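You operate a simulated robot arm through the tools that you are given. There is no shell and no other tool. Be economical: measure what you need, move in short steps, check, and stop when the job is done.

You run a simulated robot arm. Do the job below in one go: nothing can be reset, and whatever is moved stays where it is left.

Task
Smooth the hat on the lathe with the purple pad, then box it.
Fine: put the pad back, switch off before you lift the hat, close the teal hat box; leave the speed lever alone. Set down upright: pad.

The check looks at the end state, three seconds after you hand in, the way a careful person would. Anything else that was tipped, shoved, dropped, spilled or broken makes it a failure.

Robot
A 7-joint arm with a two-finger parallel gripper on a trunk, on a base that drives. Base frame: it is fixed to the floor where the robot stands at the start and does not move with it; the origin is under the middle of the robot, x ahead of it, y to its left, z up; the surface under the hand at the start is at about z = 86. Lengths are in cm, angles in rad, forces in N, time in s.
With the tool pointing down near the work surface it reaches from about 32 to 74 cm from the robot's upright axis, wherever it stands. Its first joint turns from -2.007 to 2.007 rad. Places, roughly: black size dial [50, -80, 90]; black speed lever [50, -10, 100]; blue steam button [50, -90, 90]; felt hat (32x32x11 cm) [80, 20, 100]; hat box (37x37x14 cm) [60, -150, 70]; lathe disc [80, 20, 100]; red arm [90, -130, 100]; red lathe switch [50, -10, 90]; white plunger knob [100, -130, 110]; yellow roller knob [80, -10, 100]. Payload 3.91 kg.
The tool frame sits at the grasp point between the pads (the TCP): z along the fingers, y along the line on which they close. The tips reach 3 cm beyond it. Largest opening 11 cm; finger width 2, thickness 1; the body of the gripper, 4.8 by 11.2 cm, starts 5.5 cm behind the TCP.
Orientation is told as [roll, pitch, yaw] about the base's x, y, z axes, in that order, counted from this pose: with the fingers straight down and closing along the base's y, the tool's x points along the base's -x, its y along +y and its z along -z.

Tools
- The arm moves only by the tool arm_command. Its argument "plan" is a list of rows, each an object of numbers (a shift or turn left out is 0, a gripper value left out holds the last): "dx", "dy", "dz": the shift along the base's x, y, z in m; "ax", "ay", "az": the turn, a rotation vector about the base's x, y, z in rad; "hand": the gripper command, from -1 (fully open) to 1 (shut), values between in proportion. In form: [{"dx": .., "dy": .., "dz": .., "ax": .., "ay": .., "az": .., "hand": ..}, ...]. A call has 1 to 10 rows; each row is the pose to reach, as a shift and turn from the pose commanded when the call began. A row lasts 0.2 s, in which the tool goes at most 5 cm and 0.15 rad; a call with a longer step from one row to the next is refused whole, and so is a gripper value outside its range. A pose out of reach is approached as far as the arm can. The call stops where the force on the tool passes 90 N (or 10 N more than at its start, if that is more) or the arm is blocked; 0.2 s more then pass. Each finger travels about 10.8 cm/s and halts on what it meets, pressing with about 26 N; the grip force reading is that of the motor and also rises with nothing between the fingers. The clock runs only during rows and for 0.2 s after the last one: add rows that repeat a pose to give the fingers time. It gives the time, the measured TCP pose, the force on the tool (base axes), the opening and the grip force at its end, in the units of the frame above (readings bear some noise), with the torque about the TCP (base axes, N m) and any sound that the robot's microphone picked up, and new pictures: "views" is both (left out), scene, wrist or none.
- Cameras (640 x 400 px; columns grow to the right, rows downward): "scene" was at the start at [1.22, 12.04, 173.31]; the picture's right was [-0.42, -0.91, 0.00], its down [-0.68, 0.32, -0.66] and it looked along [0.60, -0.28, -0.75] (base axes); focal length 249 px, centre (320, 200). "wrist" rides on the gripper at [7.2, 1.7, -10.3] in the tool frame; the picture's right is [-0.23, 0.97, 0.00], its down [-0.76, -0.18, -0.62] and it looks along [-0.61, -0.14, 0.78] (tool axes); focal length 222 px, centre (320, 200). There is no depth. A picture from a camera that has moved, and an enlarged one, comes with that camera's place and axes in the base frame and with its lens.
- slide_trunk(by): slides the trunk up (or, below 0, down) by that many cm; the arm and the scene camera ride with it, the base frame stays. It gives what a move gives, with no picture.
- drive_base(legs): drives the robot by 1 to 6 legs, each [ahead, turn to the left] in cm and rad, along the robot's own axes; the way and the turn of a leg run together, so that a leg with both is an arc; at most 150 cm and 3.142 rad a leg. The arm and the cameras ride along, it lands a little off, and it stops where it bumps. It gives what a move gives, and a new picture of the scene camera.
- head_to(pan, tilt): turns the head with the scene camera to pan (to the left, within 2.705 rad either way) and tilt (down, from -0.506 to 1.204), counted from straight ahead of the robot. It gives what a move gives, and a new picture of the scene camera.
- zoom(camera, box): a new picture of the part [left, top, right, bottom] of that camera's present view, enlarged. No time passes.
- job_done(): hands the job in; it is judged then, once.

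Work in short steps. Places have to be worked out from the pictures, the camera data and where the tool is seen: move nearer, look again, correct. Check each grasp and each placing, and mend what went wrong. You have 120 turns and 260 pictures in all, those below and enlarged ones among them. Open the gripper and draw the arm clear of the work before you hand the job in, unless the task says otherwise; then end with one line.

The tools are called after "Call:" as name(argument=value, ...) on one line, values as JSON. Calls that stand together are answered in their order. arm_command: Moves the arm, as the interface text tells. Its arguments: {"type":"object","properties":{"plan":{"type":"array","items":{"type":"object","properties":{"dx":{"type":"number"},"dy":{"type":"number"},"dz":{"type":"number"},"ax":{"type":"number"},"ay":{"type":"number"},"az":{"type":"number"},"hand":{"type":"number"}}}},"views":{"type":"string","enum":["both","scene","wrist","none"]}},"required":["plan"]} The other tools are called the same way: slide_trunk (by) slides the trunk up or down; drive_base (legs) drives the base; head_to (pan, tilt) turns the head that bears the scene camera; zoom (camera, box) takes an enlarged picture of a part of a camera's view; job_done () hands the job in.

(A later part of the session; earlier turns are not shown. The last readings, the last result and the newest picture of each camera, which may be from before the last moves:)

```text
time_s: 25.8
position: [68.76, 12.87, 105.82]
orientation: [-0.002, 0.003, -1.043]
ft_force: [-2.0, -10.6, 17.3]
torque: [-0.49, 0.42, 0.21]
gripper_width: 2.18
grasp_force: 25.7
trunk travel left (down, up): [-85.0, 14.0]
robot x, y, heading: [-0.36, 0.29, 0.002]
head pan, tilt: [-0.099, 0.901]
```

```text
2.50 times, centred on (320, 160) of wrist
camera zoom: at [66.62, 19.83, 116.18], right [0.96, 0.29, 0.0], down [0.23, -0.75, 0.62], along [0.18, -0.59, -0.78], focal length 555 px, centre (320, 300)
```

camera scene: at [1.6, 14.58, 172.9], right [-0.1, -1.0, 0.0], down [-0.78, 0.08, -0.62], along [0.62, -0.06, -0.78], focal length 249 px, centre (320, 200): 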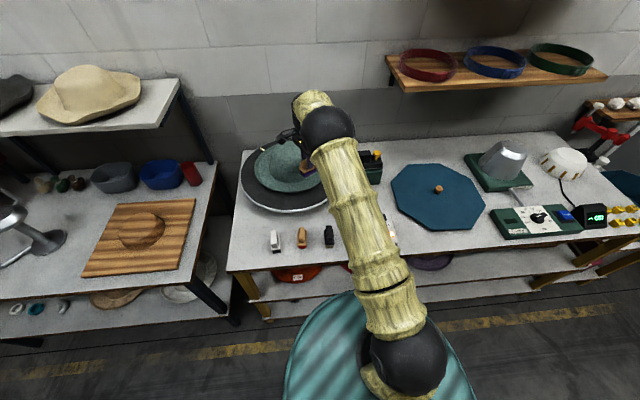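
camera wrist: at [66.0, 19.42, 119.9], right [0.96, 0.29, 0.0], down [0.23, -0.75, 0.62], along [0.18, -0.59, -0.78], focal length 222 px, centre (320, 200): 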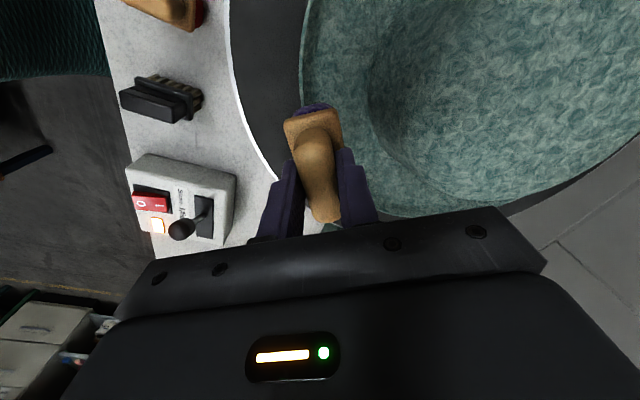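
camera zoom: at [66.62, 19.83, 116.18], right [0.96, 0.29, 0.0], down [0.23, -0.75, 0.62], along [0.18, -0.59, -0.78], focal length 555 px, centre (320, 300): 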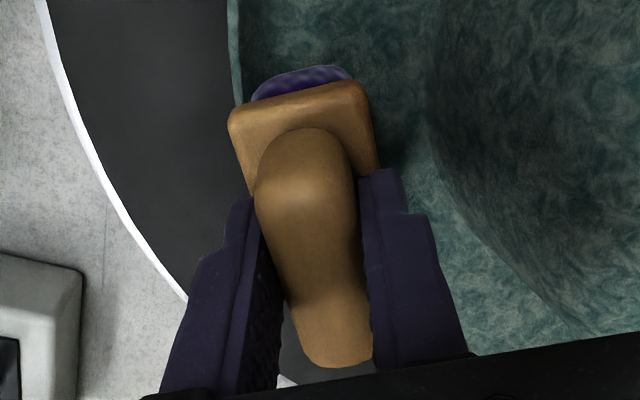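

Steady at 17 N with rubbing drag. I'll hold here about a turn, then move slightly inward.

Call:
arm_command(plan=[{}, {}, {}, {}, {}, {}, {}, {"dx": 0.004, "dy": 0.002}, {"dx": 0.008, "dy": 0.004}, {"dx": 0.008, "dy": 0.004}], views="none")

Call:
arm_command(plan=[{}, {}, {}, {}, {}, {}, {}, {}, {}, {}], views="none")

Call:
zoom(camera="scene", box=[240, 120, 340, 200])

Call:
arm_command(plan=[{}, {}, {}, {}, {}, {}, {}, {}, {}, {}], views="none")

Call:
zoom(camera="scene", box=[240, 120, 340, 200])

```text
time_s: 28.0
position: [69.72, 13.5, 105.52]
orientation: [-0.007, 0.006, -1.043]
ft_force: [0.4, 0.2, -0.3]
torque: [-0.02, -0.04, 0.0]
gripper_width: 2.16
grasp_force: 26.2
trunk travel left (down, up): [-85.0, 14.0]
robot x, y, heading: [-0.37, 0.24, 0.001]
head pan, tilt: [-0.099, 0.901]
```

```text
time_s: 30.2
position: [69.75, 13.42, 105.54]
orientation: [-0.003, 0.006, -1.044]
ft_force: [0.0, 0.4, -1.3]
torque: [0.03, -0.03, 0.01]
gripper_width: 2.18
grasp_force: 26.4
trunk travel left (down, up): [-85.0, 14.0]
robot x, y, heading: [-0.1, -0.5, -0.0]
head pan, tilt: [-0.099, 0.901]
```

```text
5.00 times, centred on (290, 160) of scene
camera zoom: at [1.65, 14.59, 172.89], right [-0.1, -1.0, 0.0], down [-0.78, 0.08, -0.62], along [0.62, -0.06, -0.78], focal length 1245 px, centre (470, 400)
```

zoom: 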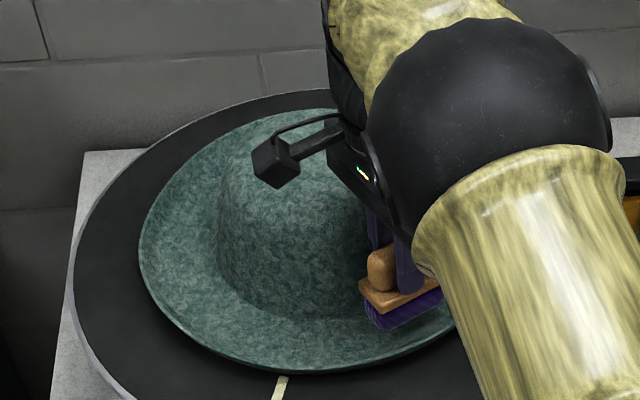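

```text
time_s: 32.4
position: [69.73, 13.31, 105.62]
orientation: [-0.003, 0.006, -1.043]
ft_force: [-0.4, -0.2, -1.1]
torque: [0.01, -0.03, 0.0]
gripper_width: 2.18
grasp_force: 26.5
trunk travel left (down, up): [-85.0, 14.0]
robot x, y, heading: [-0.03, 0.12, -0.002]
head pan, tilt: [-0.099, 0.901]
```

```text
5.00 times, centred on (290, 160) of scene
camera zoom: at [1.65, 14.59, 172.89], right [-0.1, -1.0, 0.0], down [-0.78, 0.08, -0.62], along [0.62, -0.06, -0.78], focal length 1245 px, centre (470, 400)
```

zoom: 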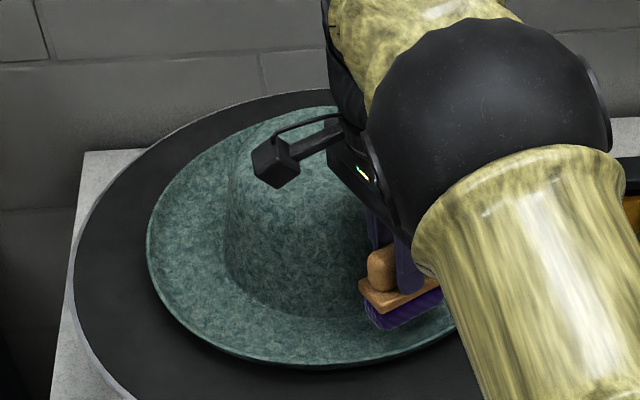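

Moving inward lost contact because the brim dips there. I'll lower until I feel about 15 N.

Call:
arm_command(plan=[{"dz": -0.002}, {"dz": -0.004}, {"dz": -0.006}, {"dz": -0.006}], views="none")

```text
time_s: 33.4
position: [69.85, 13.31, 104.95]
orientation: [-0.004, 0.005, -1.043]
ft_force: [0.6, 0.5, 0.0]
torque: [0.0, 0.02, -0.02]
gripper_width: 2.16
grasp_force: 25.9
trunk travel left (down, up): [-85.0, 14.0]
robot x, y, heading: [0.34, 0.06, -0.001]
head pan, tilt: [-0.099, 0.901]
```

Call:
arm_command(plan=[{"dz": -0.002}, {"dz": -0.004}, {"dz": -0.006}, {"dz": -0.006}], views="none")

Call:
zoom(camera="scene", box=[240, 120, 340, 200])

Call:
zoom(camera="wrist", box=[220, 80, 420, 240])

```text
time_s: 34.4
position: [69.76, 13.23, 104.3]
orientation: [-0.004, 0.005, -1.044]
ft_force: [-0.5, 0.6, -2.0]
torque: [0.0, 0.01, -0.01]
gripper_width: 2.17
grasp_force: 26.8
trunk travel left (down, up): [-85.0, 14.0]
robot x, y, heading: [-0.16, 0.09, 0.002]
head pan, tilt: [-0.099, 0.901]
```

```text
5.00 times, centred on (290, 160) of scene
camera zoom: at [1.65, 14.59, 172.89], right [-0.1, -1.0, 0.0], down [-0.78, 0.08, -0.62], along [0.62, -0.06, -0.78], focal length 1245 px, centre (470, 400)
```

zoom: 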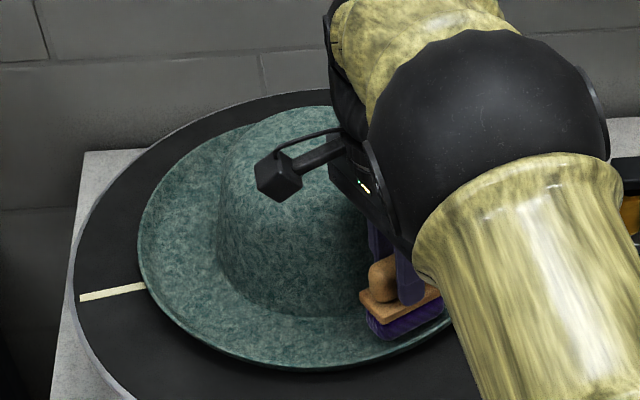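

```text
2.50 times, centred on (320, 160) of wrist
camera zoom: at [67.62, 20.33, 114.69], right [0.96, 0.29, 0.0], down [0.23, -0.75, 0.62], along [0.18, -0.59, -0.78], focal length 555 px, centre (320, 300)
```

zoom: 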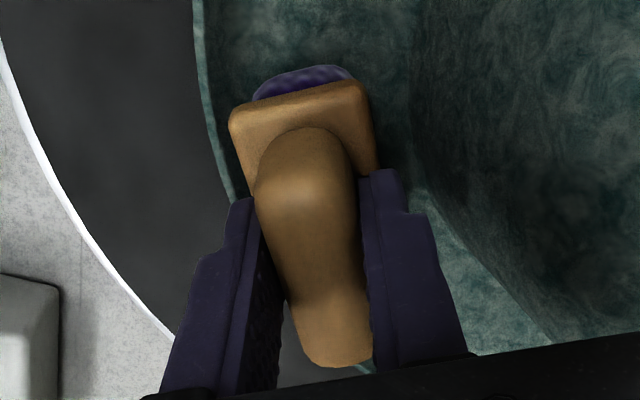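

Call:
arm_command(plan=[{"dz": -0.002}, {"dz": -0.004}, {"dz": -0.006}, {"dz": -0.008}, {"dz": -0.008}], views="none")

Call:
zoom(camera="scene", box=[240, 120, 340, 200])

```text
time_s: 35.6
position: [69.79, 13.02, 103.78]
orientation: [0.0, 0.0, -1.046]
ft_force: [2.5, -4.9, 10.9]
torque: [-0.25, -0.13, 0.0]
gripper_width: 2.17
grasp_force: 26.1
trunk travel left (down, up): [-85.0, 14.0]
robot x, y, heading: [0.31, 0.26, -0.003]
head pan, tilt: [-0.099, 0.901]
```

```text
5.00 times, centred on (290, 160) of scene
camera zoom: at [1.52, 14.47, 172.92], right [-0.1, -0.99, 0.0], down [-0.78, 0.08, -0.62], along [0.62, -0.06, -0.78], focal length 1245 px, centre (470, 400)
```

zoom: 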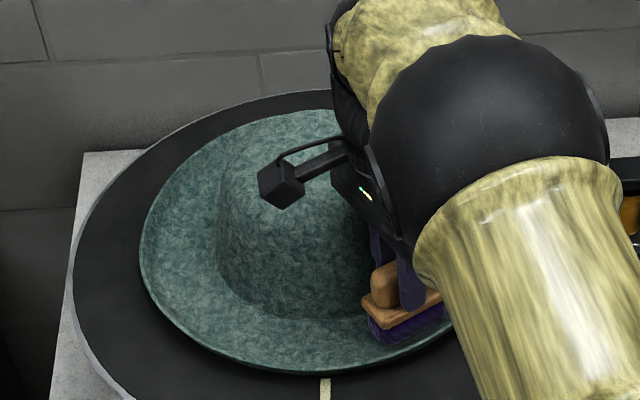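

Contact again at about 11 N on the middle of the brim. I'll hold here for several turns and check the force and the hat.

Call:
arm_command(plan=[{}, {}, {}, {}, {}, {}, {}, {}, {}, {}], views="none")

Call:
arm_command(plan=[{}, {}, {}, {}, {}, {}, {}, {}, {}, {}], views="none")

Call:
zoom(camera="scene", box=[240, 120, 340, 200])

```text
time_s: 37.8
position: [69.6, 13.15, 103.66]
orientation: [0.0, 0.004, -1.043]
ft_force: [6.0, -9.2, 24.5]
torque: [-0.53, -0.24, -0.01]
gripper_width: 2.18
grasp_force: 25.5
trunk travel left (down, up): [-85.0, 14.0]
robot x, y, heading: [0.2, -0.16, -0.001]
head pan, tilt: [-0.099, 0.901]
```

```text
time_s: 40.0
position: [69.49, 13.07, 103.72]
orientation: [0.0, 0.004, -1.045]
ft_force: [4.4, -7.6, 23.1]
torque: [-0.43, -0.21, 0.11]
gripper_width: 2.15
grasp_force: 26.2
trunk travel left (down, up): [-85.0, 14.0]
robot x, y, heading: [0.06, -0.16, -0.005]
head pan, tilt: [-0.099, 0.901]
```

```text
5.00 times, centred on (290, 160) of scene
camera zoom: at [1.39, 14.39, 172.92], right [-0.1, -1.0, 0.0], down [-0.78, 0.08, -0.62], along [0.62, -0.06, -0.78], focal length 1245 px, centre (470, 400)
```

zoom: 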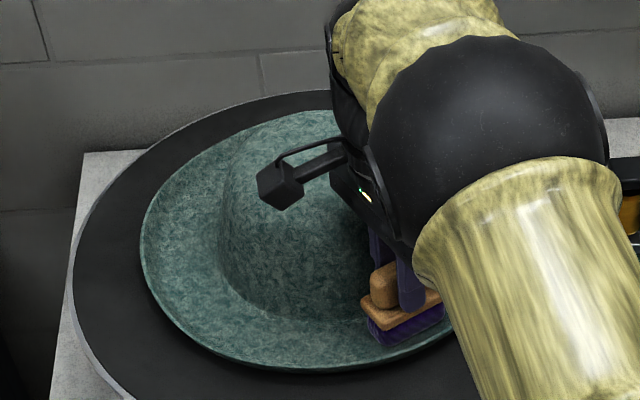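

Call:
arm_command(plan=[{}, {}, {}, {}, {}, {}, {}, {}, {}, {}], views="none")

Call:
arm_command(plan=[{}, {}, {}, {}, {}, {}, {}, {}, {}, {}], views="none")

Call:
arm_command(plan=[{}, {}, {}, {}, {}, {}, {}, {}, {}, {}], views="none")

Call:
zoom(camera="scene", box=[240, 120, 340, 200])

Call:
zoom(camera="wrist", box=[160, 0, 640, 240])

```text
time_s: 42.2
position: [69.48, 13.13, 103.63]
orientation: [0.002, 0.005, -1.042]
ft_force: [5.0, -8.1, 25.4]
torque: [-0.27, -0.15, 0.04]
gripper_width: 2.17
grasp_force: 26.0
trunk travel left (down, up): [-85.0, 14.0]
robot x, y, heading: [-0.3, -0.2, -0.002]
head pan, tilt: [-0.099, 0.901]
```

```text
time_s: 44.4
position: [69.57, 13.18, 103.59]
orientation: [0.0, 0.004, -1.045]
ft_force: [4.1, -7.9, 25.3]
torque: [-0.26, -0.07, 0.07]
gripper_width: 2.15
grasp_force: 26.6
trunk travel left (down, up): [-85.0, 14.0]
robot x, y, heading: [0.0, 0.1, -0.002]
head pan, tilt: [-0.099, 0.901]
```

```text
time_s: 46.6
position: [69.7, 13.14, 103.74]
orientation: [-0.003, 0.002, -1.043]
ft_force: [5.0, -8.0, 26.0]
torque: [-0.17, -0.06, 0.07]
gripper_width: 2.16
grasp_force: 25.9
trunk travel left (down, up): [-85.0, 14.0]
robot x, y, heading: [-0.41, 0.44, 0.003]
head pan, tilt: [-0.099, 0.901]
```

```text
5.00 times, centred on (290, 160) of scene
camera zoom: at [1.39, 14.36, 172.92], right [-0.1, -1.0, 0.0], down [-0.78, 0.08, -0.62], along [0.62, -0.06, -0.78], focal length 1245 px, centre (470, 400)
```

zoom: 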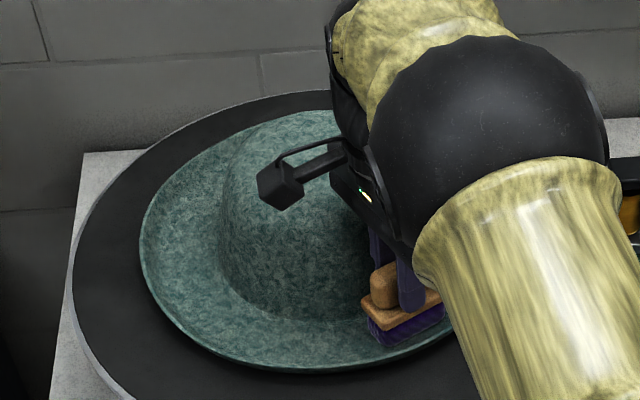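

```text
1.33 times, centred on (400, 120) of wrist
camera zoom: at [67.4, 20.13, 114.1], right [0.96, 0.29, 0.0], down [0.23, -0.75, 0.62], along [0.18, -0.59, -0.78], focal length 296 px, centre (213, 307)
```

zoom: 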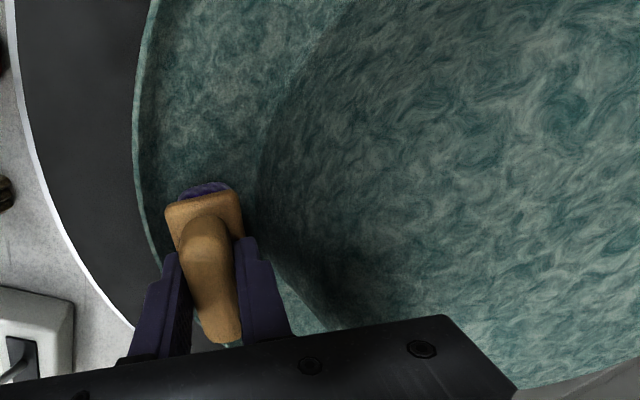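

Brim has had about 12 s of rubbing. I'll lift off and try the crown top as well, looking at the surface first.

Call:
arm_command(plan=[{"dz": 0.03}, {"dz": 0.07}, {"dz": 0.11}, {"dz": 0.14}, {"dz": 0.14}], views="none")

Call:
zoom(camera="wrist", box=[280, 0, 640, 220])

Call:
zoom(camera="scene", box=[220, 110, 360, 210])

```text
time_s: 47.8
position: [69.71, 13.15, 117.61]
orientation: [-0.005, 0.006, -1.043]
ft_force: [0.8, -0.1, -1.1]
torque: [-0.02, 0.02, 0.04]
gripper_width: 2.17
grasp_force: 25.9
trunk travel left (down, up): [-85.0, 14.0]
robot x, y, heading: [0.01, 0.01, 0.001]
head pan, tilt: [-0.099, 0.901]
```

```text
1.78 times, centred on (460, 110) of wrist
camera zoom: at [67.59, 20.21, 128.07], right [0.96, 0.29, 0.0], down [0.23, -0.75, 0.62], along [0.18, -0.59, -0.78], focal length 395 px, centre (71, 360)
```

zoom: 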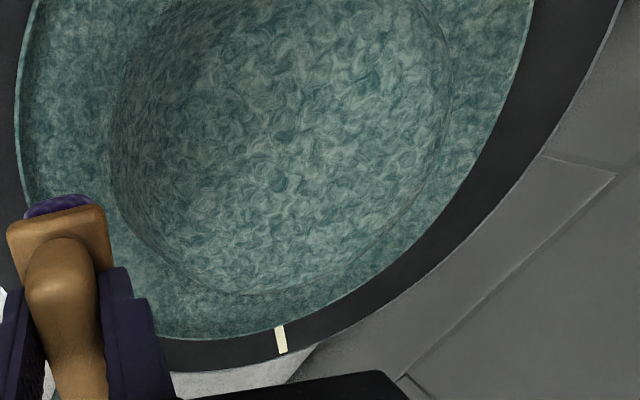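

```text
4.00 times, centred on (290, 160) of scene
camera zoom: at [1.7, 14.57, 172.89], right [-0.1, -1.0, 0.0], down [-0.78, 0.08, -0.62], along [0.62, -0.06, -0.78], focal length 996 px, centre (440, 360)
```

zoom: 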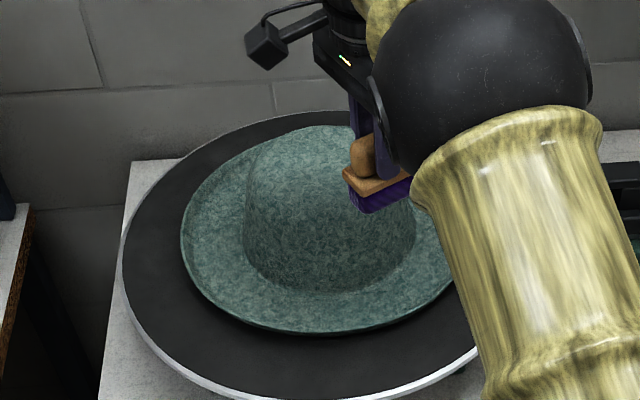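

I'll move over the near part of the crown top at about [74.5,16.2] and lower there.

Call:
arm_command(plan=[{"dz": 0.03}, {"dz": 0.03, "dx": 0.03, "dy": 0.018}, {"dz": 0.03, "dx": 0.05, "dy": 0.03}, {"dz": 0.03, "dx": 0.05, "dy": 0.03}], views="none")

Call:
arm_command(plan=[{"dz": -0.01}, {"dz": -0.017}, {"dz": -0.024}, {"dz": -0.03}], views="none")

Call:
zoom(camera="scene", box=[220, 110, 360, 210])

Call:
zoom(camera="wrist", box=[160, 0, 640, 240])

```text
time_s: 48.8
position: [73.14, 15.41, 120.3]
orientation: [-0.005, 0.004, -1.044]
ft_force: [1.2, 0.0, -1.0]
torque: [0.01, 0.0, -0.01]
gripper_width: 2.18
grasp_force: 25.8
out of reach, approached as far as the arm can: row 3, 4
trunk travel left (down, up): [-85.0, 14.0]
robot x, y, heading: [-0.0, -0.13, -0.003]
head pan, tilt: [-0.099, 0.901]
```

```text
time_s: 49.8
position: [72.86, 15.42, 117.41]
orientation: [-0.002, 0.005, -1.044]
ft_force: [-0.6, 0.2, -1.0]
torque: [-0.01, 0.0, 0.0]
gripper_width: 2.16
grasp_force: 26.1
trunk travel left (down, up): [-85.0, 14.0]
robot x, y, heading: [0.07, 0.01, 0.003]
head pan, tilt: [-0.099, 0.901]
```

```text
4.00 times, centred on (290, 160) of scene
camera zoom: at [1.65, 14.56, 172.89], right [-0.1, -1.0, 0.0], down [-0.78, 0.08, -0.62], along [0.62, -0.06, -0.78], focal length 996 px, centre (440, 360)
```

zoom: 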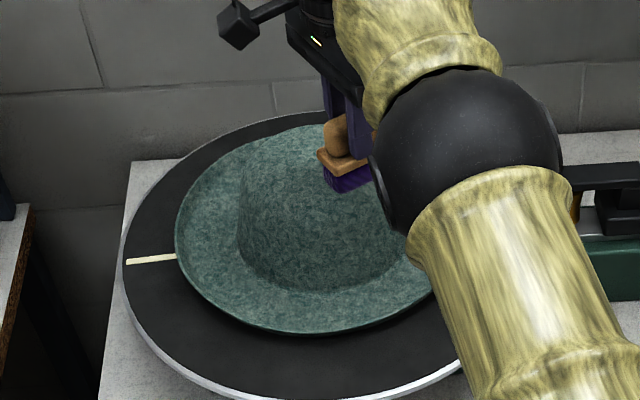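

```text
1.33 times, centred on (400, 120) of wrist
camera zoom: at [70.76, 22.43, 127.84], right [0.96, 0.29, 0.0], down [0.23, -0.75, 0.62], along [0.18, -0.59, -0.78], focal length 296 px, centre (213, 307)
```

zoom: 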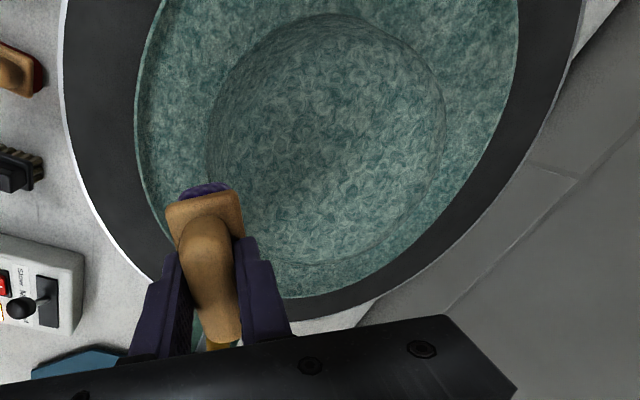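

Reach ends here, but the pad's inner half overlaps the crown's edge. I'll lower gently for crown contact.

Call:
arm_command(plan=[{"dz": -0.006}, {"dz": -0.012}, {"dz": -0.018}, {"dz": -0.023}, {"dz": -0.023}], views="none")

Call:
zoom(camera="scene", box=[220, 110, 360, 210])

```text
time_s: 51.0
position: [73.06, 15.45, 114.93]
orientation: [-0.003, 0.004, -1.045]
ft_force: [-1.1, -0.2, -1.6]
torque: [0.01, 0.04, 0.01]
gripper_width: 2.17
grasp_force: 26.0
trunk travel left (down, up): [-85.0, 14.0]
robot x, y, heading: [0.03, -0.15, -0.001]
head pan, tilt: [-0.099, 0.901]
```

```text
4.00 times, centred on (290, 160) of scene
camera zoom: at [1.66, 14.57, 172.89], right [-0.1, -1.0, 0.0], down [-0.78, 0.08, -0.62], along [0.62, -0.06, -0.78], focal length 996 px, centre (440, 360)
```

zoom: 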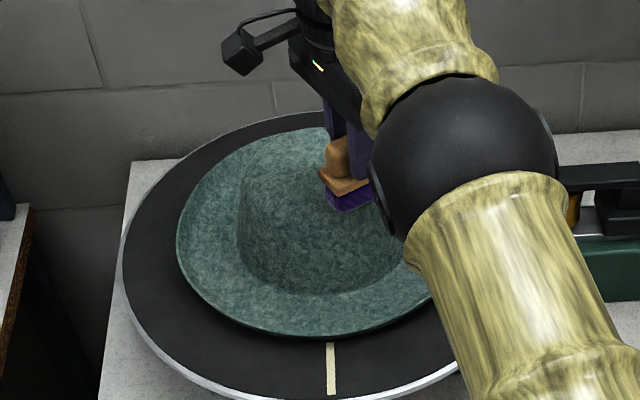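

Call:
arm_command(plan=[{"dz": -0.004}, {"dz": -0.008}, {"dz": -0.012}, {"dz": -0.012}], views="none")

Call:
zoom(camera="scene", box=[220, 110, 360, 210])

Call:
zoom(camera="wrist", box=[160, 0, 640, 240])

```text
time_s: 52.0
position: [73.06, 15.46, 113.8]
orientation: [-0.003, 0.005, -1.043]
ft_force: [0.2, -0.1, -2.1]
torque: [0.0, 0.01, -0.03]
gripper_width: 2.18
grasp_force: 25.8
trunk travel left (down, up): [-85.0, 14.0]
robot x, y, heading: [0.15, -0.04, 0.003]
head pan, tilt: [-0.099, 0.901]
```

```text
4.00 times, centred on (290, 160) of scene
camera zoom: at [1.66, 14.57, 172.89], right [-0.1, -1.0, 0.0], down [-0.78, 0.08, -0.62], along [0.62, -0.06, -0.78], focal length 996 px, centre (440, 360)
```

zoom: 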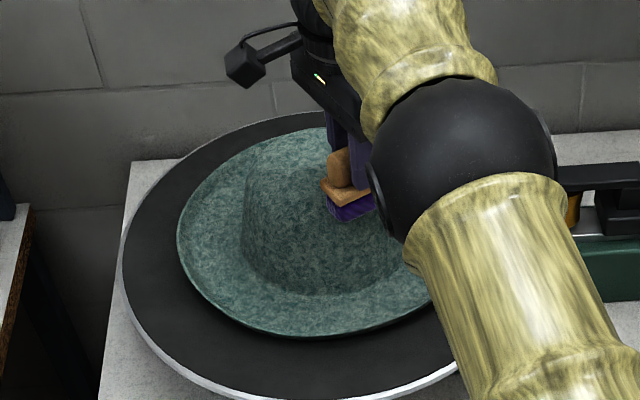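

```text
1.33 times, centred on (400, 120) of wrist
camera zoom: at [70.82, 22.47, 124.21], right [0.96, 0.29, 0.0], down [0.23, -0.75, 0.62], along [0.18, -0.59, -0.78], focal length 296 px, centre (213, 307)
```

zoom: 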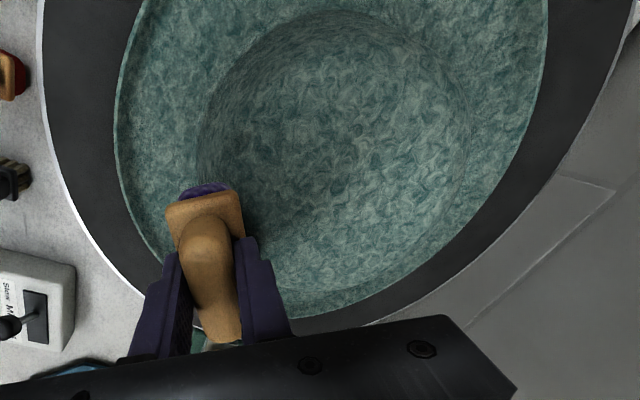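

Call:
arm_command(plan=[{"dz": -0.004}, {"dz": -0.008}, {"dz": -0.012}, {"dz": -0.016}, {"dz": -0.016}], views="none")

Call:
zoom(camera="scene", box=[220, 110, 360, 210])

```text
time_s: 53.2
position: [72.62, 15.03, 112.78]
orientation: [0.001, 0.002, -1.046]
ft_force: [-7.5, -18.1, 28.8]
torque: [-1.03, 0.09, -0.12]
gripper_width: 2.17
grasp_force: 25.7
trunk travel left (down, up): [-85.0, 14.0]
robot x, y, heading: [-0.04, -0.1, -0.003]
head pan, tilt: [-0.099, 0.901]
```

```text
4.00 times, centred on (290, 160) of scene
camera zoom: at [1.12, 14.11, 172.97], right [-0.1, -0.99, 0.0], down [-0.78, 0.08, -0.62], along [0.62, -0.06, -0.78], focal length 996 px, centre (440, 360)
```

zoom: 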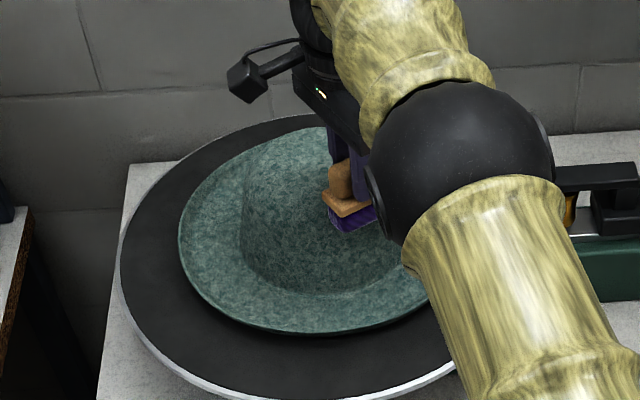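

Touching the crown's shoulder at about 29 N. I'll ease to about 15 N and hold for several turns.

Call:
arm_command(plan=[{"dz": 0.004}, {"dz": 0.004}, {"dz": 0.004}, {"dz": 0.004}, {"dz": 0.004}, {"dz": 0.004}, {"dz": 0.004}, {"dz": 0.004}, {"dz": 0.004}, {"dz": 0.004}], views="none")

Call:
arm_command(plan=[{}, {}, {}, {}, {}, {}, {}, {}, {}, {}], views="none")

Call:
arm_command(plan=[{}, {}, {}, {}, {}, {}, {}, {}, {}, {}], views="none")

Call:
arm_command(plan=[{}, {}, {}, {}, {}, {}, {}, {}, {}, {}], views="none")

Call:
zoom(camera="scene", box=[220, 110, 360, 210])

```text
time_s: 55.4
position: [72.91, 15.35, 112.67]
orientation: [0.0, 0.004, -1.043]
ft_force: [-3.2, -6.6, 9.3]
torque: [-0.52, -0.05, -0.15]
gripper_width: 2.15
grasp_force: 25.6
trunk travel left (down, up): [-85.0, 14.0]
robot x, y, heading: [-0.06, -0.15, 0.001]
head pan, tilt: [-0.099, 0.901]
```

```text
time_s: 57.6
position: [72.77, 15.12, 112.84]
orientation: [0.0, 0.004, -1.042]
ft_force: [-5.4, -12.8, 17.0]
torque: [-0.59, 0.19, -0.01]
gripper_width: 2.15
grasp_force: 26.1
trunk travel left (down, up): [-85.0, 14.0]
robot x, y, heading: [-0.13, -0.13, 0.0]
head pan, tilt: [-0.099, 0.901]
```

```text
time_s: 59.8
position: [72.74, 15.05, 112.93]
orientation: [0.003, 0.003, -1.043]
ft_force: [-4.4, -14.6, 23.1]
torque: [-1.24, -0.23, -0.33]
gripper_width: 2.15
grasp_force: 26.4
trunk travel left (down, up): [-85.0, 14.0]
robot x, y, heading: [0.05, 0.19, 0.001]
head pan, tilt: [-0.099, 0.901]
```

```text
time_s: 62.0
position: [72.73, 15.32, 112.79]
orientation: [-0.001, 0.004, -1.046]
ft_force: [-3.1, -10.8, 16.2]
torque: [-0.92, -0.16, -0.26]
gripper_width: 2.16
grasp_force: 25.6
trunk travel left (down, up): [-85.0, 14.0]
robot x, y, heading: [0.25, -0.1, -0.001]
head pan, tilt: [-0.099, 0.901]
```

```text
4.00 times, centred on (290, 160) of scene
camera zoom: at [1.35, 14.26, 172.92], right [-0.1, -0.99, 0.0], down [-0.78, 0.08, -0.62], along [0.62, -0.06, -0.78], focal length 996 px, centre (440, 360)
```

zoom: 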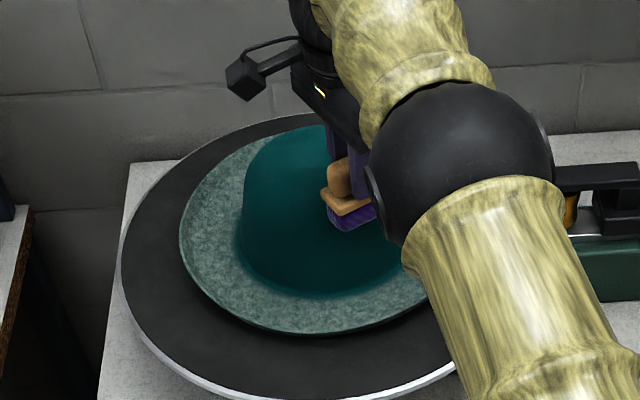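

The crown has turned smooth and deep teal, so there is visible feedback. The brim still looks rough, so I'll lift off, return to it and rub it more.

Call:
arm_command(plan=[{"dz": 0.03}, {"dz": 0.05}, {"dz": 0.05, "dx": -0.025, "dy": -0.014}, {"dz": 0.03, "dx": -0.04, "dy": -0.026}, {"dz": -0.01, "dx": -0.04, "dy": -0.026}, {"dz": -0.04, "dx": -0.04, "dy": -0.026}, {"dz": -0.075, "dx": -0.04, "dy": -0.026}, {"dz": -0.075, "dx": -0.04, "dy": -0.026}], views="none")

Call:
zoom(camera="wrist", box=[160, 0, 640, 240])

Call:
zoom(camera="scene", box=[220, 110, 360, 210])

```text
time_s: 63.8
position: [69.17, 12.68, 105.85]
orientation: [0.009, 0.0, -1.046]
ft_force: [7.2, -7.9, 38.0]
torque: [-0.15, 0.38, -0.08]
gripper_width: 2.15
grasp_force: 25.8
trunk travel left (down, up): [-85.0, 14.0]
robot x, y, heading: [0.02, 0.11, -0.001]
head pan, tilt: [-0.099, 0.901]
```

```text
1.33 times, centred on (400, 120) of wrist
camera zoom: at [66.86, 19.72, 116.18], right [0.96, 0.29, 0.01], down [0.22, -0.75, 0.62], along [0.19, -0.59, -0.78], focal length 296 px, centre (213, 307)
```

zoom: 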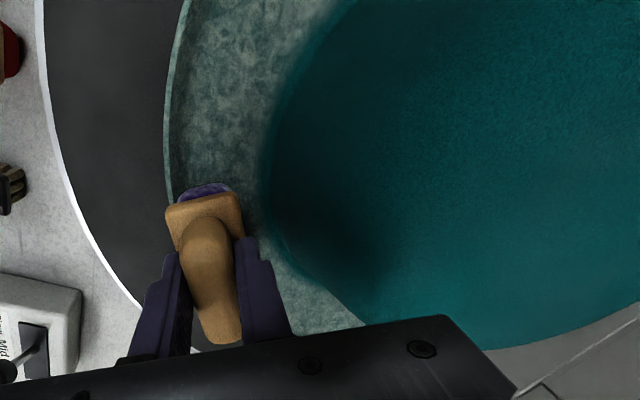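

```text
4.00 times, centred on (290, 160) of scene
camera zoom: at [1.25, 14.37, 172.98], right [-0.1, -1.0, 0.0], down [-0.78, 0.08, -0.62], along [0.62, -0.06, -0.78], focal length 996 px, centre (440, 360)
```

zoom: 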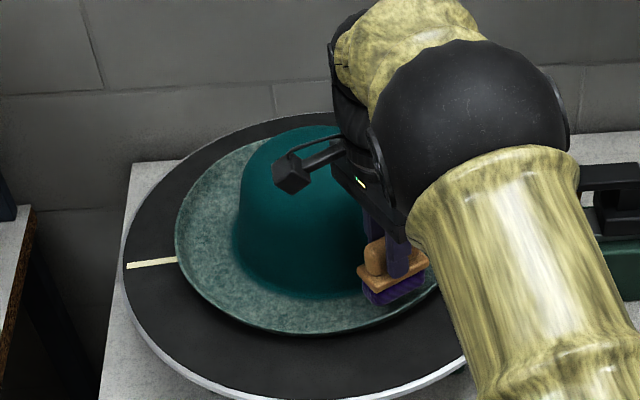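

Already in contact at 38 N, so I'll ease to about 12 N and hold, watching the brim's colour.

Call:
arm_command(plan=[{"dz": 0.0045}, {"dz": 0.0045}, {"dz": 0.0045}, {"dz": 0.0045}, {"dz": 0.0045}, {"dz": 0.0045}, {"dz": 0.0045}, {"dz": 0.0045}], views="none")

Call:
arm_command(plan=[{}, {}, {}, {}, {}, {}, {}, {}, {}, {}], views="none")

Call:
arm_command(plan=[{}, {}, {}, {}, {}, {}, {}, {}, {}, {}], views="none")

Call:
zoom(camera="scene", box=[220, 110, 360, 210])

Call:
zoom(camera="wrist", box=[160, 0, 640, 240])

```text
time_s: 65.6
position: [68.92, 12.88, 105.76]
orientation: [-0.001, 0.004, -1.042]
ft_force: [6.7, -8.5, 25.1]
torque: [-0.65, -0.07, -0.03]
gripper_width: 2.14
grasp_force: 26.1
trunk travel left (down, up): [-85.0, 14.0]
robot x, y, heading: [-0.41, 0.16, 0.002]
head pan, tilt: [-0.099, 0.901]
```

```text
time_s: 67.8
position: [68.86, 12.72, 105.77]
orientation: [0.001, 0.005, -1.044]
ft_force: [3.0, -6.8, 26.1]
torque: [-0.55, 0.13, 0.26]
gripper_width: 2.17
grasp_force: 26.8
trunk travel left (down, up): [-85.0, 14.0]
robot x, y, heading: [0.24, -0.39, -0.005]
head pan, tilt: [-0.099, 0.901]
```

```text
time_s: 70.0
position: [68.87, 12.69, 105.78]
orientation: [0.001, 0.002, -1.042]
ft_force: [3.4, -7.6, 25.3]
torque: [-0.43, 0.13, 0.15]
gripper_width: 2.16
grasp_force: 25.8
trunk travel left (down, up): [-85.0, 14.0]
robot x, y, heading: [-0.22, -0.23, 0.001]
head pan, tilt: [-0.099, 0.901]
```

```text
4.00 times, centred on (290, 160) of scene
camera zoom: at [1.36, 14.34, 172.92], right [-0.1, -1.0, 0.0], down [-0.78, 0.08, -0.62], along [0.62, -0.06, -0.78], focal length 996 px, centre (440, 360)
```

zoom: 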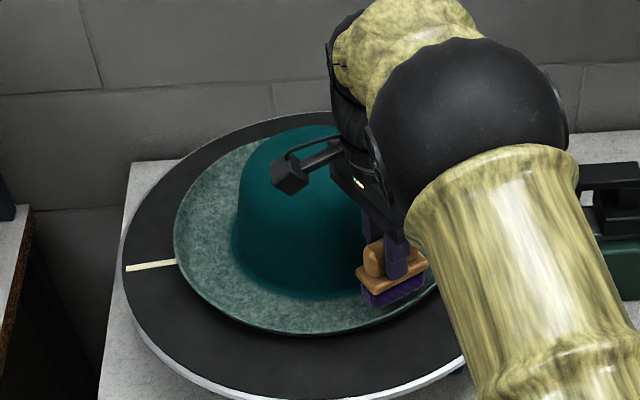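

```text
1.33 times, centred on (400, 120) of wrist
camera zoom: at [66.69, 19.78, 116.19], right [0.96, 0.29, 0.0], down [0.23, -0.75, 0.62], along [0.18, -0.59, -0.78], focal length 296 px, centre (213, 307)
```

zoom: 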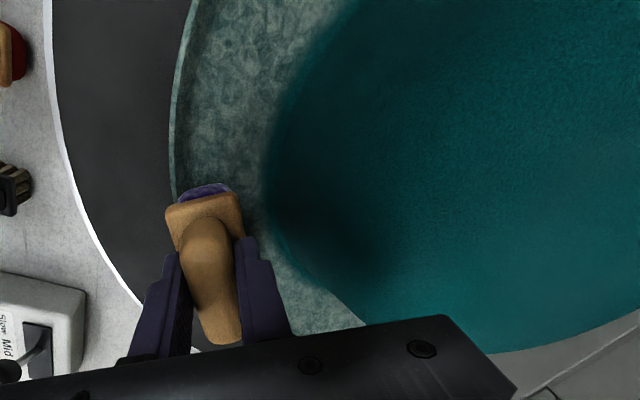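

The marker and the hat texture are unchanged since 63.8 s, so this pressure is stalling the lathe. I'll lighten it until the disc turns.

Call:
arm_command(plan=[{"dz": 0.003}, {"dz": 0.003}, {"dz": 0.003}, {"dz": 0.003}], views="none")

Call:
zoom(camera="scene", box=[220, 110, 360, 210])

Call:
arm_command(plan=[{}, {}, {}, {}, {}], views="none")

Call:
zoom(camera="scene", box=[220, 110, 360, 210])

```text
time_s: 71.0
position: [68.85, 13.0, 105.78]
orientation: [-0.003, 0.006, -1.045]
ft_force: [1.4, -2.4, 3.6]
torque: [-0.22, -0.01, 0.05]
gripper_width: 2.15
grasp_force: 25.7
trunk travel left (down, up): [-85.0, 14.0]
robot x, y, heading: [0.16, -0.13, -0.008]
head pan, tilt: [-0.099, 0.901]
```

```text
4.00 times, centred on (290, 160) of scene
camera zoom: at [1.6, 14.5, 172.88], right [-0.1, -1.0, 0.0], down [-0.78, 0.08, -0.62], along [0.62, -0.06, -0.78], focal length 996 px, centre (440, 360)
```

zoom: 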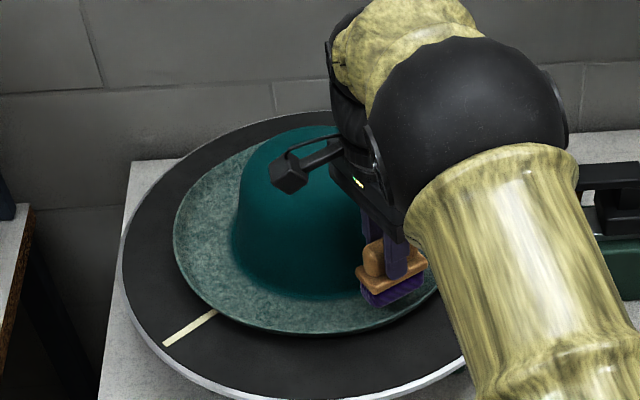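

```text
time_s: 72.2
position: [68.95, 12.88, 105.82]
orientation: [-0.004, 0.006, -1.044]
ft_force: [-0.1, -0.1, -1.2]
torque: [-0.01, -0.01, 0.01]
gripper_width: 2.16
grasp_force: 26.4
trunk travel left (down, up): [-85.0, 14.0]
robot x, y, heading: [-0.35, 0.43, 0.001]
head pan, tilt: [-0.099, 0.901]
```

```text
4.00 times, centred on (290, 160) of scene
camera zoom: at [1.65, 14.53, 172.89], right [-0.1, -1.0, 0.0], down [-0.78, 0.08, -0.62], along [0.62, -0.06, -0.78], focal length 996 px, centre (440, 360)
```

zoom: 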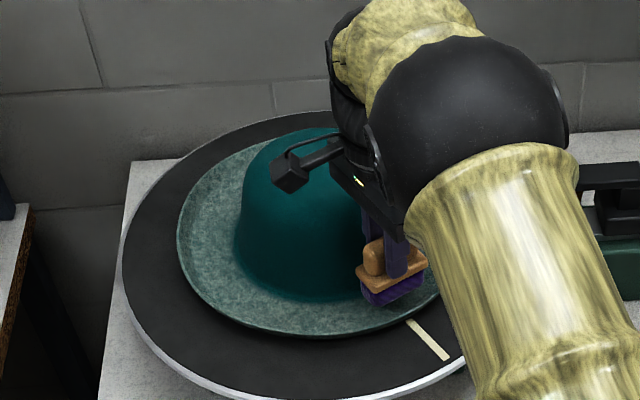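

Light pressure lets it turn, but here the pad only hits the lip. I'll move inward to the flat brim and lower carefully.

Call:
arm_command(plan=[{"dx": 0.007, "dy": 0.003, "dz": 0.003}, {"dx": 0.007, "dy": 0.003, "dz": -0.005}, {"dx": 0.007, "dy": 0.003, "dz": -0.013}, {"dx": 0.007, "dy": 0.003, "dz": -0.018}, {"dx": 0.007, "dy": 0.003, "dz": -0.02}, {"dx": 0.007, "dy": 0.003, "dz": -0.02}], views="none")

Call:
zoom(camera="scene", box=[220, 110, 360, 210])

Call:
arm_command(plan=[{}, {}, {}, {}, {}], views="none")

Call:
zoom(camera="scene", box=[220, 110, 360, 210])

```text
time_s: 73.6
position: [69.49, 13.15, 103.88]
orientation: [-0.002, 0.006, -1.043]
ft_force: [0.3, -0.3, -0.7]
torque: [-0.02, -0.03, -0.01]
gripper_width: 2.14
grasp_force: 25.9
trunk travel left (down, up): [-85.0, 14.0]
robot x, y, heading: [0.39, -0.13, 0.002]
head pan, tilt: [-0.099, 0.901]
```

```text
4.00 times, centred on (290, 160) of scene
camera zoom: at [1.65, 14.53, 172.89], right [-0.1, -1.0, 0.0], down [-0.78, 0.08, -0.62], along [0.62, -0.06, -0.78], focal length 996 px, centre (440, 360)
```

zoom: 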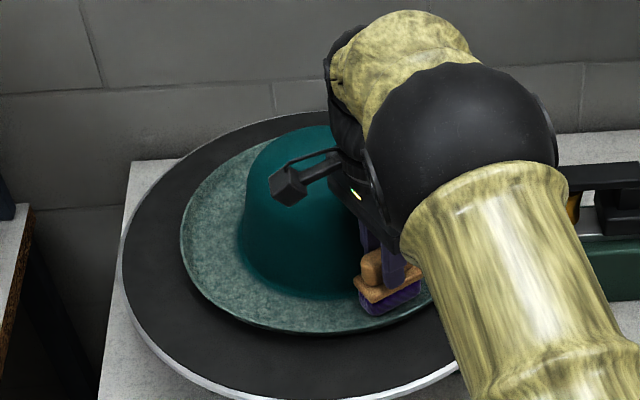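

```text
time_s: 74.8
position: [69.64, 13.11, 103.81]
orientation: [-0.004, 0.005, -1.044]
ft_force: [-0.1, 0.5, -0.5]
torque: [0.02, 0.01, -0.03]
gripper_width: 2.18
grasp_force: 26.2
trunk travel left (down, up): [-85.0, 14.0]
robot x, y, heading: [0.21, -0.09, -0.003]
head pan, tilt: [-0.099, 0.901]
```

```text
4.00 times, centred on (290, 160) of scene
camera zoom: at [1.65, 14.53, 172.89], right [-0.1, -1.0, 0.0], down [-0.78, 0.08, -0.62], along [0.62, -0.06, -0.78], focal length 996 px, centre (440, 360)
```

zoom: 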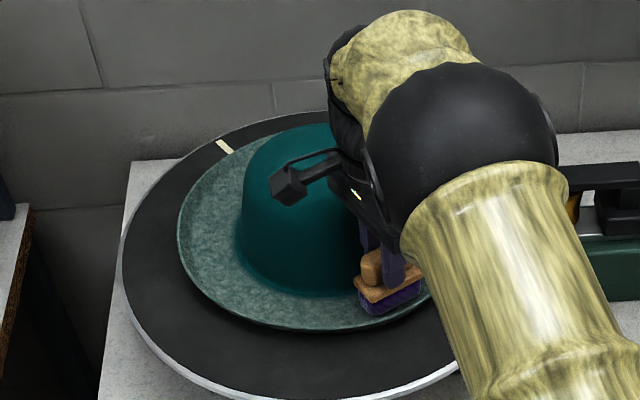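

Call:
arm_command(plan=[{"dz": -0.0015}, {"dz": -0.003}, {"dz": -0.003}, {"dz": -0.003}, {"dz": -0.003}], views="none")

Call:
arm_command(plan=[{}, {}, {}, {}, {}], views="none")

Call:
zoom(camera="scene", box=[220, 110, 360, 210])

Call:
arm_command(plan=[{}, {}, {}, {}, {}], views="none")

Call:
arm_command(plan=[{}, {}, {}, {}, {}], views="none")

Call:
zoom(camera="scene", box=[220, 110, 360, 210])

```text
time_s: 76.0
position: [69.64, 13.17, 103.68]
orientation: [0.0, 0.004, -1.044]
ft_force: [1.8, -3.4, 8.5]
torque: [-0.07, -0.07, -0.03]
gripper_width: 2.16
grasp_force: 25.3
trunk travel left (down, up): [-85.0, 14.0]
robot x, y, heading: [-0.09, -0.23, -0.002]
head pan, tilt: [-0.099, 0.901]
```

```text
time_s: 77.2
position: [69.45, 13.08, 103.67]
orientation: [-0.001, 0.003, -1.044]
ft_force: [2.1, -4.8, 11.3]
torque: [-0.16, -0.13, 0.0]
gripper_width: 2.15
grasp_force: 26.0
trunk travel left (down, up): [-85.0, 14.0]
robot x, y, heading: [0.15, -0.12, 0.003]
head pan, tilt: [-0.099, 0.901]
```

```text
4.00 times, centred on (290, 160) of scene
camera zoom: at [1.5, 14.42, 172.91], right [-0.1, -1.0, 0.0], down [-0.78, 0.08, -0.62], along [0.62, -0.06, -0.78], focal length 996 px, centre (440, 360)
```

zoom: 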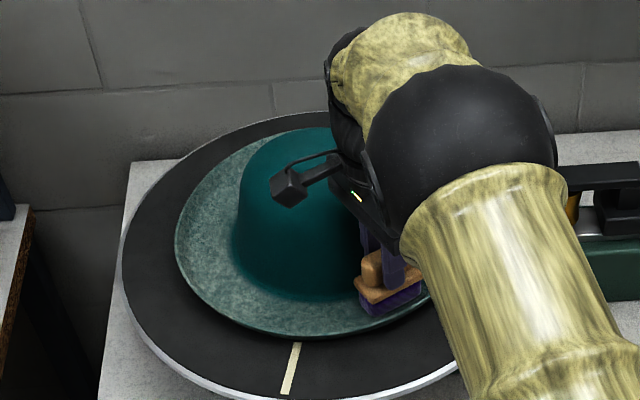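

```text
time_s: 78.4
position: [69.51, 12.98, 103.67]
orientation: [0.0, 0.005, -1.045]
ft_force: [1.7, -6.4, 13.8]
torque: [-0.1, -0.07, -0.02]
gripper_width: 2.17
grasp_force: 26.0
trunk travel left (down, up): [-85.0, 14.0]
robot x, y, heading: [0.03, -0.18, -0.001]
head pan, tilt: [-0.099, 0.901]
```

```text
time_s: 79.6
position: [69.62, 13.07, 103.65]
orientation: [-0.003, 0.005, -1.044]
ft_force: [2.7, -5.8, 13.6]
torque: [-0.17, -0.07, 0.03]
gripper_width: 2.16
grasp_force: 26.2
trunk travel left (down, up): [-85.0, 14.0]
robot x, y, heading: [0.05, -0.12, -0.002]
head pan, tilt: [-0.099, 0.901]
```

```text
4.00 times, centred on (290, 160) of scene
camera zoom: at [1.48, 14.39, 172.91], right [-0.1, -1.0, 0.0], down [-0.78, 0.08, -0.62], along [0.62, -0.06, -0.78], focal length 996 px, centre (440, 360)
```

zoom: 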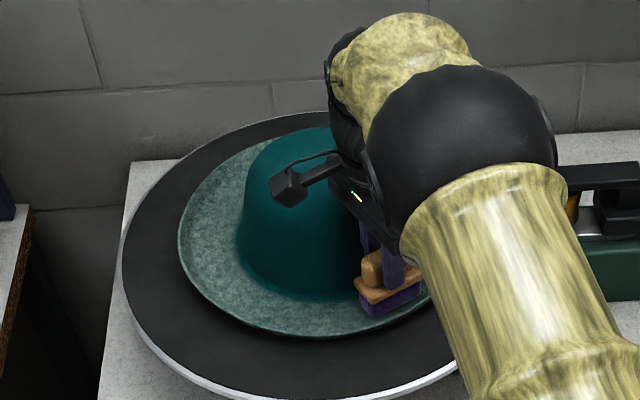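

Call:
arm_command(plan=[{"dz": 0.0008}, {"dz": 0.0008}, {"dz": 0.0008}, {"dz": 0.0008}, {"dz": 0.0008}], views="none")

Call:
zoom(camera="scene", box=[220, 110, 360, 210])

Call:
arm_command(plan=[{}, {}, {}, {}, {}], views="none")

Call:
zoom(camera="scene", box=[220, 110, 360, 210])

```text
time_s: 80.8
position: [69.58, 13.27, 103.66]
orientation: [-0.003, 0.004, -1.043]
ft_force: [0.1, -2.4, 6.0]
torque: [-0.04, -0.03, -0.03]
gripper_width: 2.14
grasp_force: 26.2
trunk travel left (down, up): [-85.0, 14.0]
robot x, y, heading: [0.43, -0.19, -0.002]
head pan, tilt: [-0.099, 0.901]
```

```text
4.00 times, centred on (290, 160) of scene
camera zoom: at [1.59, 14.45, 172.9], right [-0.1, -1.0, 0.0], down [-0.78, 0.08, -0.62], along [0.62, -0.06, -0.78], focal length 996 px, centre (440, 360)
```

zoom: 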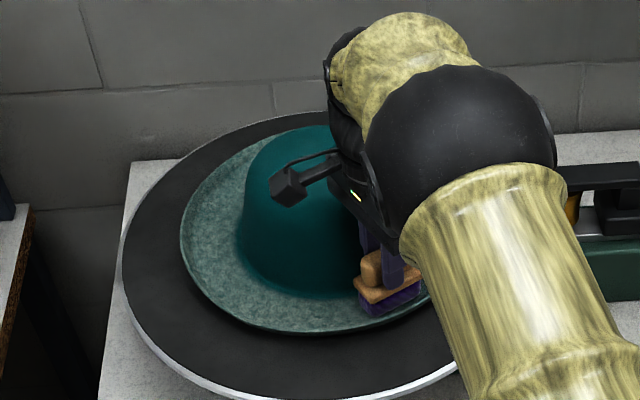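

```text
time_s: 82.0
position: [69.64, 13.16, 103.72]
orientation: [-0.004, 0.005, -1.043]
ft_force: [0.3, -1.5, 2.4]
torque: [-0.04, -0.08, -0.01]
gripper_width: 2.12
grasp_force: 26.3
trunk travel left (down, up): [-85.0, 14.0]
robot x, y, heading: [-0.11, -0.03, -0.0]
head pan, tilt: [-0.099, 0.901]
```

```text
4.00 times, centred on (290, 160) of scene
camera zoom: at [1.61, 14.49, 172.9], right [-0.1, -1.0, 0.0], down [-0.78, 0.08, -0.62], along [0.62, -0.06, -0.78], focal length 996 px, centre (440, 360)
```

zoom: 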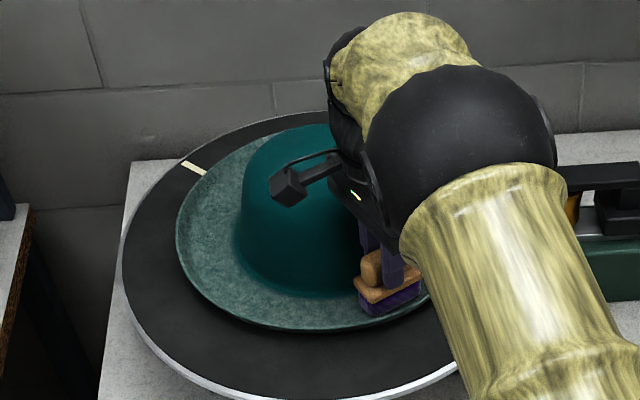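

Turning with 2–6 N. I'll hold like this for several revolutions.

Call:
arm_command(plan=[{"dz": -0.0004}, {"dz": -0.0004}, {"dz": -0.0004}, {"dz": -0.0004}, {"dz": -0.0004}, {"dz": -0.0004}, {"dz": -0.0004}, {"dz": -0.0004}, {"dz": -0.0004}, {"dz": -0.0004}], views="none")

Call:
arm_command(plan=[{}, {}, {}, {}, {}, {}, {}, {}, {}, {}], views="none")

Call:
arm_command(plan=[{}, {}, {}, {}, {}, {}, {}, {}, {}, {}], views="none")

Call:
zoom(camera="scene", box=[220, 110, 360, 210])

```text
time_s: 84.2
position: [69.72, 13.23, 103.64]
orientation: [-0.002, 0.004, -1.042]
ft_force: [0.6, -1.5, 4.7]
torque: [-0.03, 0.01, 0.01]
gripper_width: 2.15
grasp_force: 25.7
trunk travel left (down, up): [-85.0, 14.0]
robot x, y, heading: [-0.07, -0.08, 0.001]
head pan, tilt: [-0.099, 0.901]
```

```text
time_s: 86.4
position: [69.69, 13.2, 103.67]
orientation: [-0.002, 0.006, -1.044]
ft_force: [0.8, -1.5, 4.6]
torque: [-0.04, -0.07, 0.01]
gripper_width: 2.15
grasp_force: 25.7
trunk travel left (down, up): [-85.0, 14.0]
robot x, y, heading: [-0.1, -0.09, 0.001]
head pan, tilt: [-0.099, 0.901]
```

```text
time_s: 88.6
position: [69.55, 13.09, 103.78]
orientation: [-0.003, 0.005, -1.043]
ft_force: [0.2, -2.1, 4.5]
torque: [-0.04, -0.06, 0.0]
gripper_width: 2.16
grasp_force: 26.0
trunk travel left (down, up): [-85.0, 14.0]
robot x, y, heading: [0.05, -0.1, -0.001]
head pan, tilt: [-0.099, 0.901]
```

```text
4.00 times, centred on (290, 160) of scene
camera zoom: at [1.59, 14.46, 172.9], right [-0.1, -1.0, 0.0], down [-0.78, 0.08, -0.62], along [0.62, -0.06, -0.78], focal length 996 px, centre (440, 360)
```

zoom: 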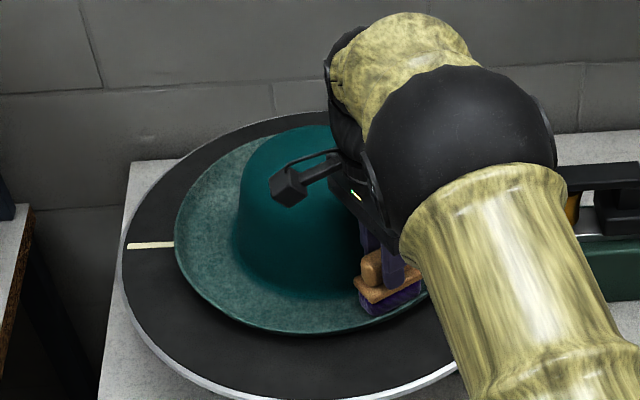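

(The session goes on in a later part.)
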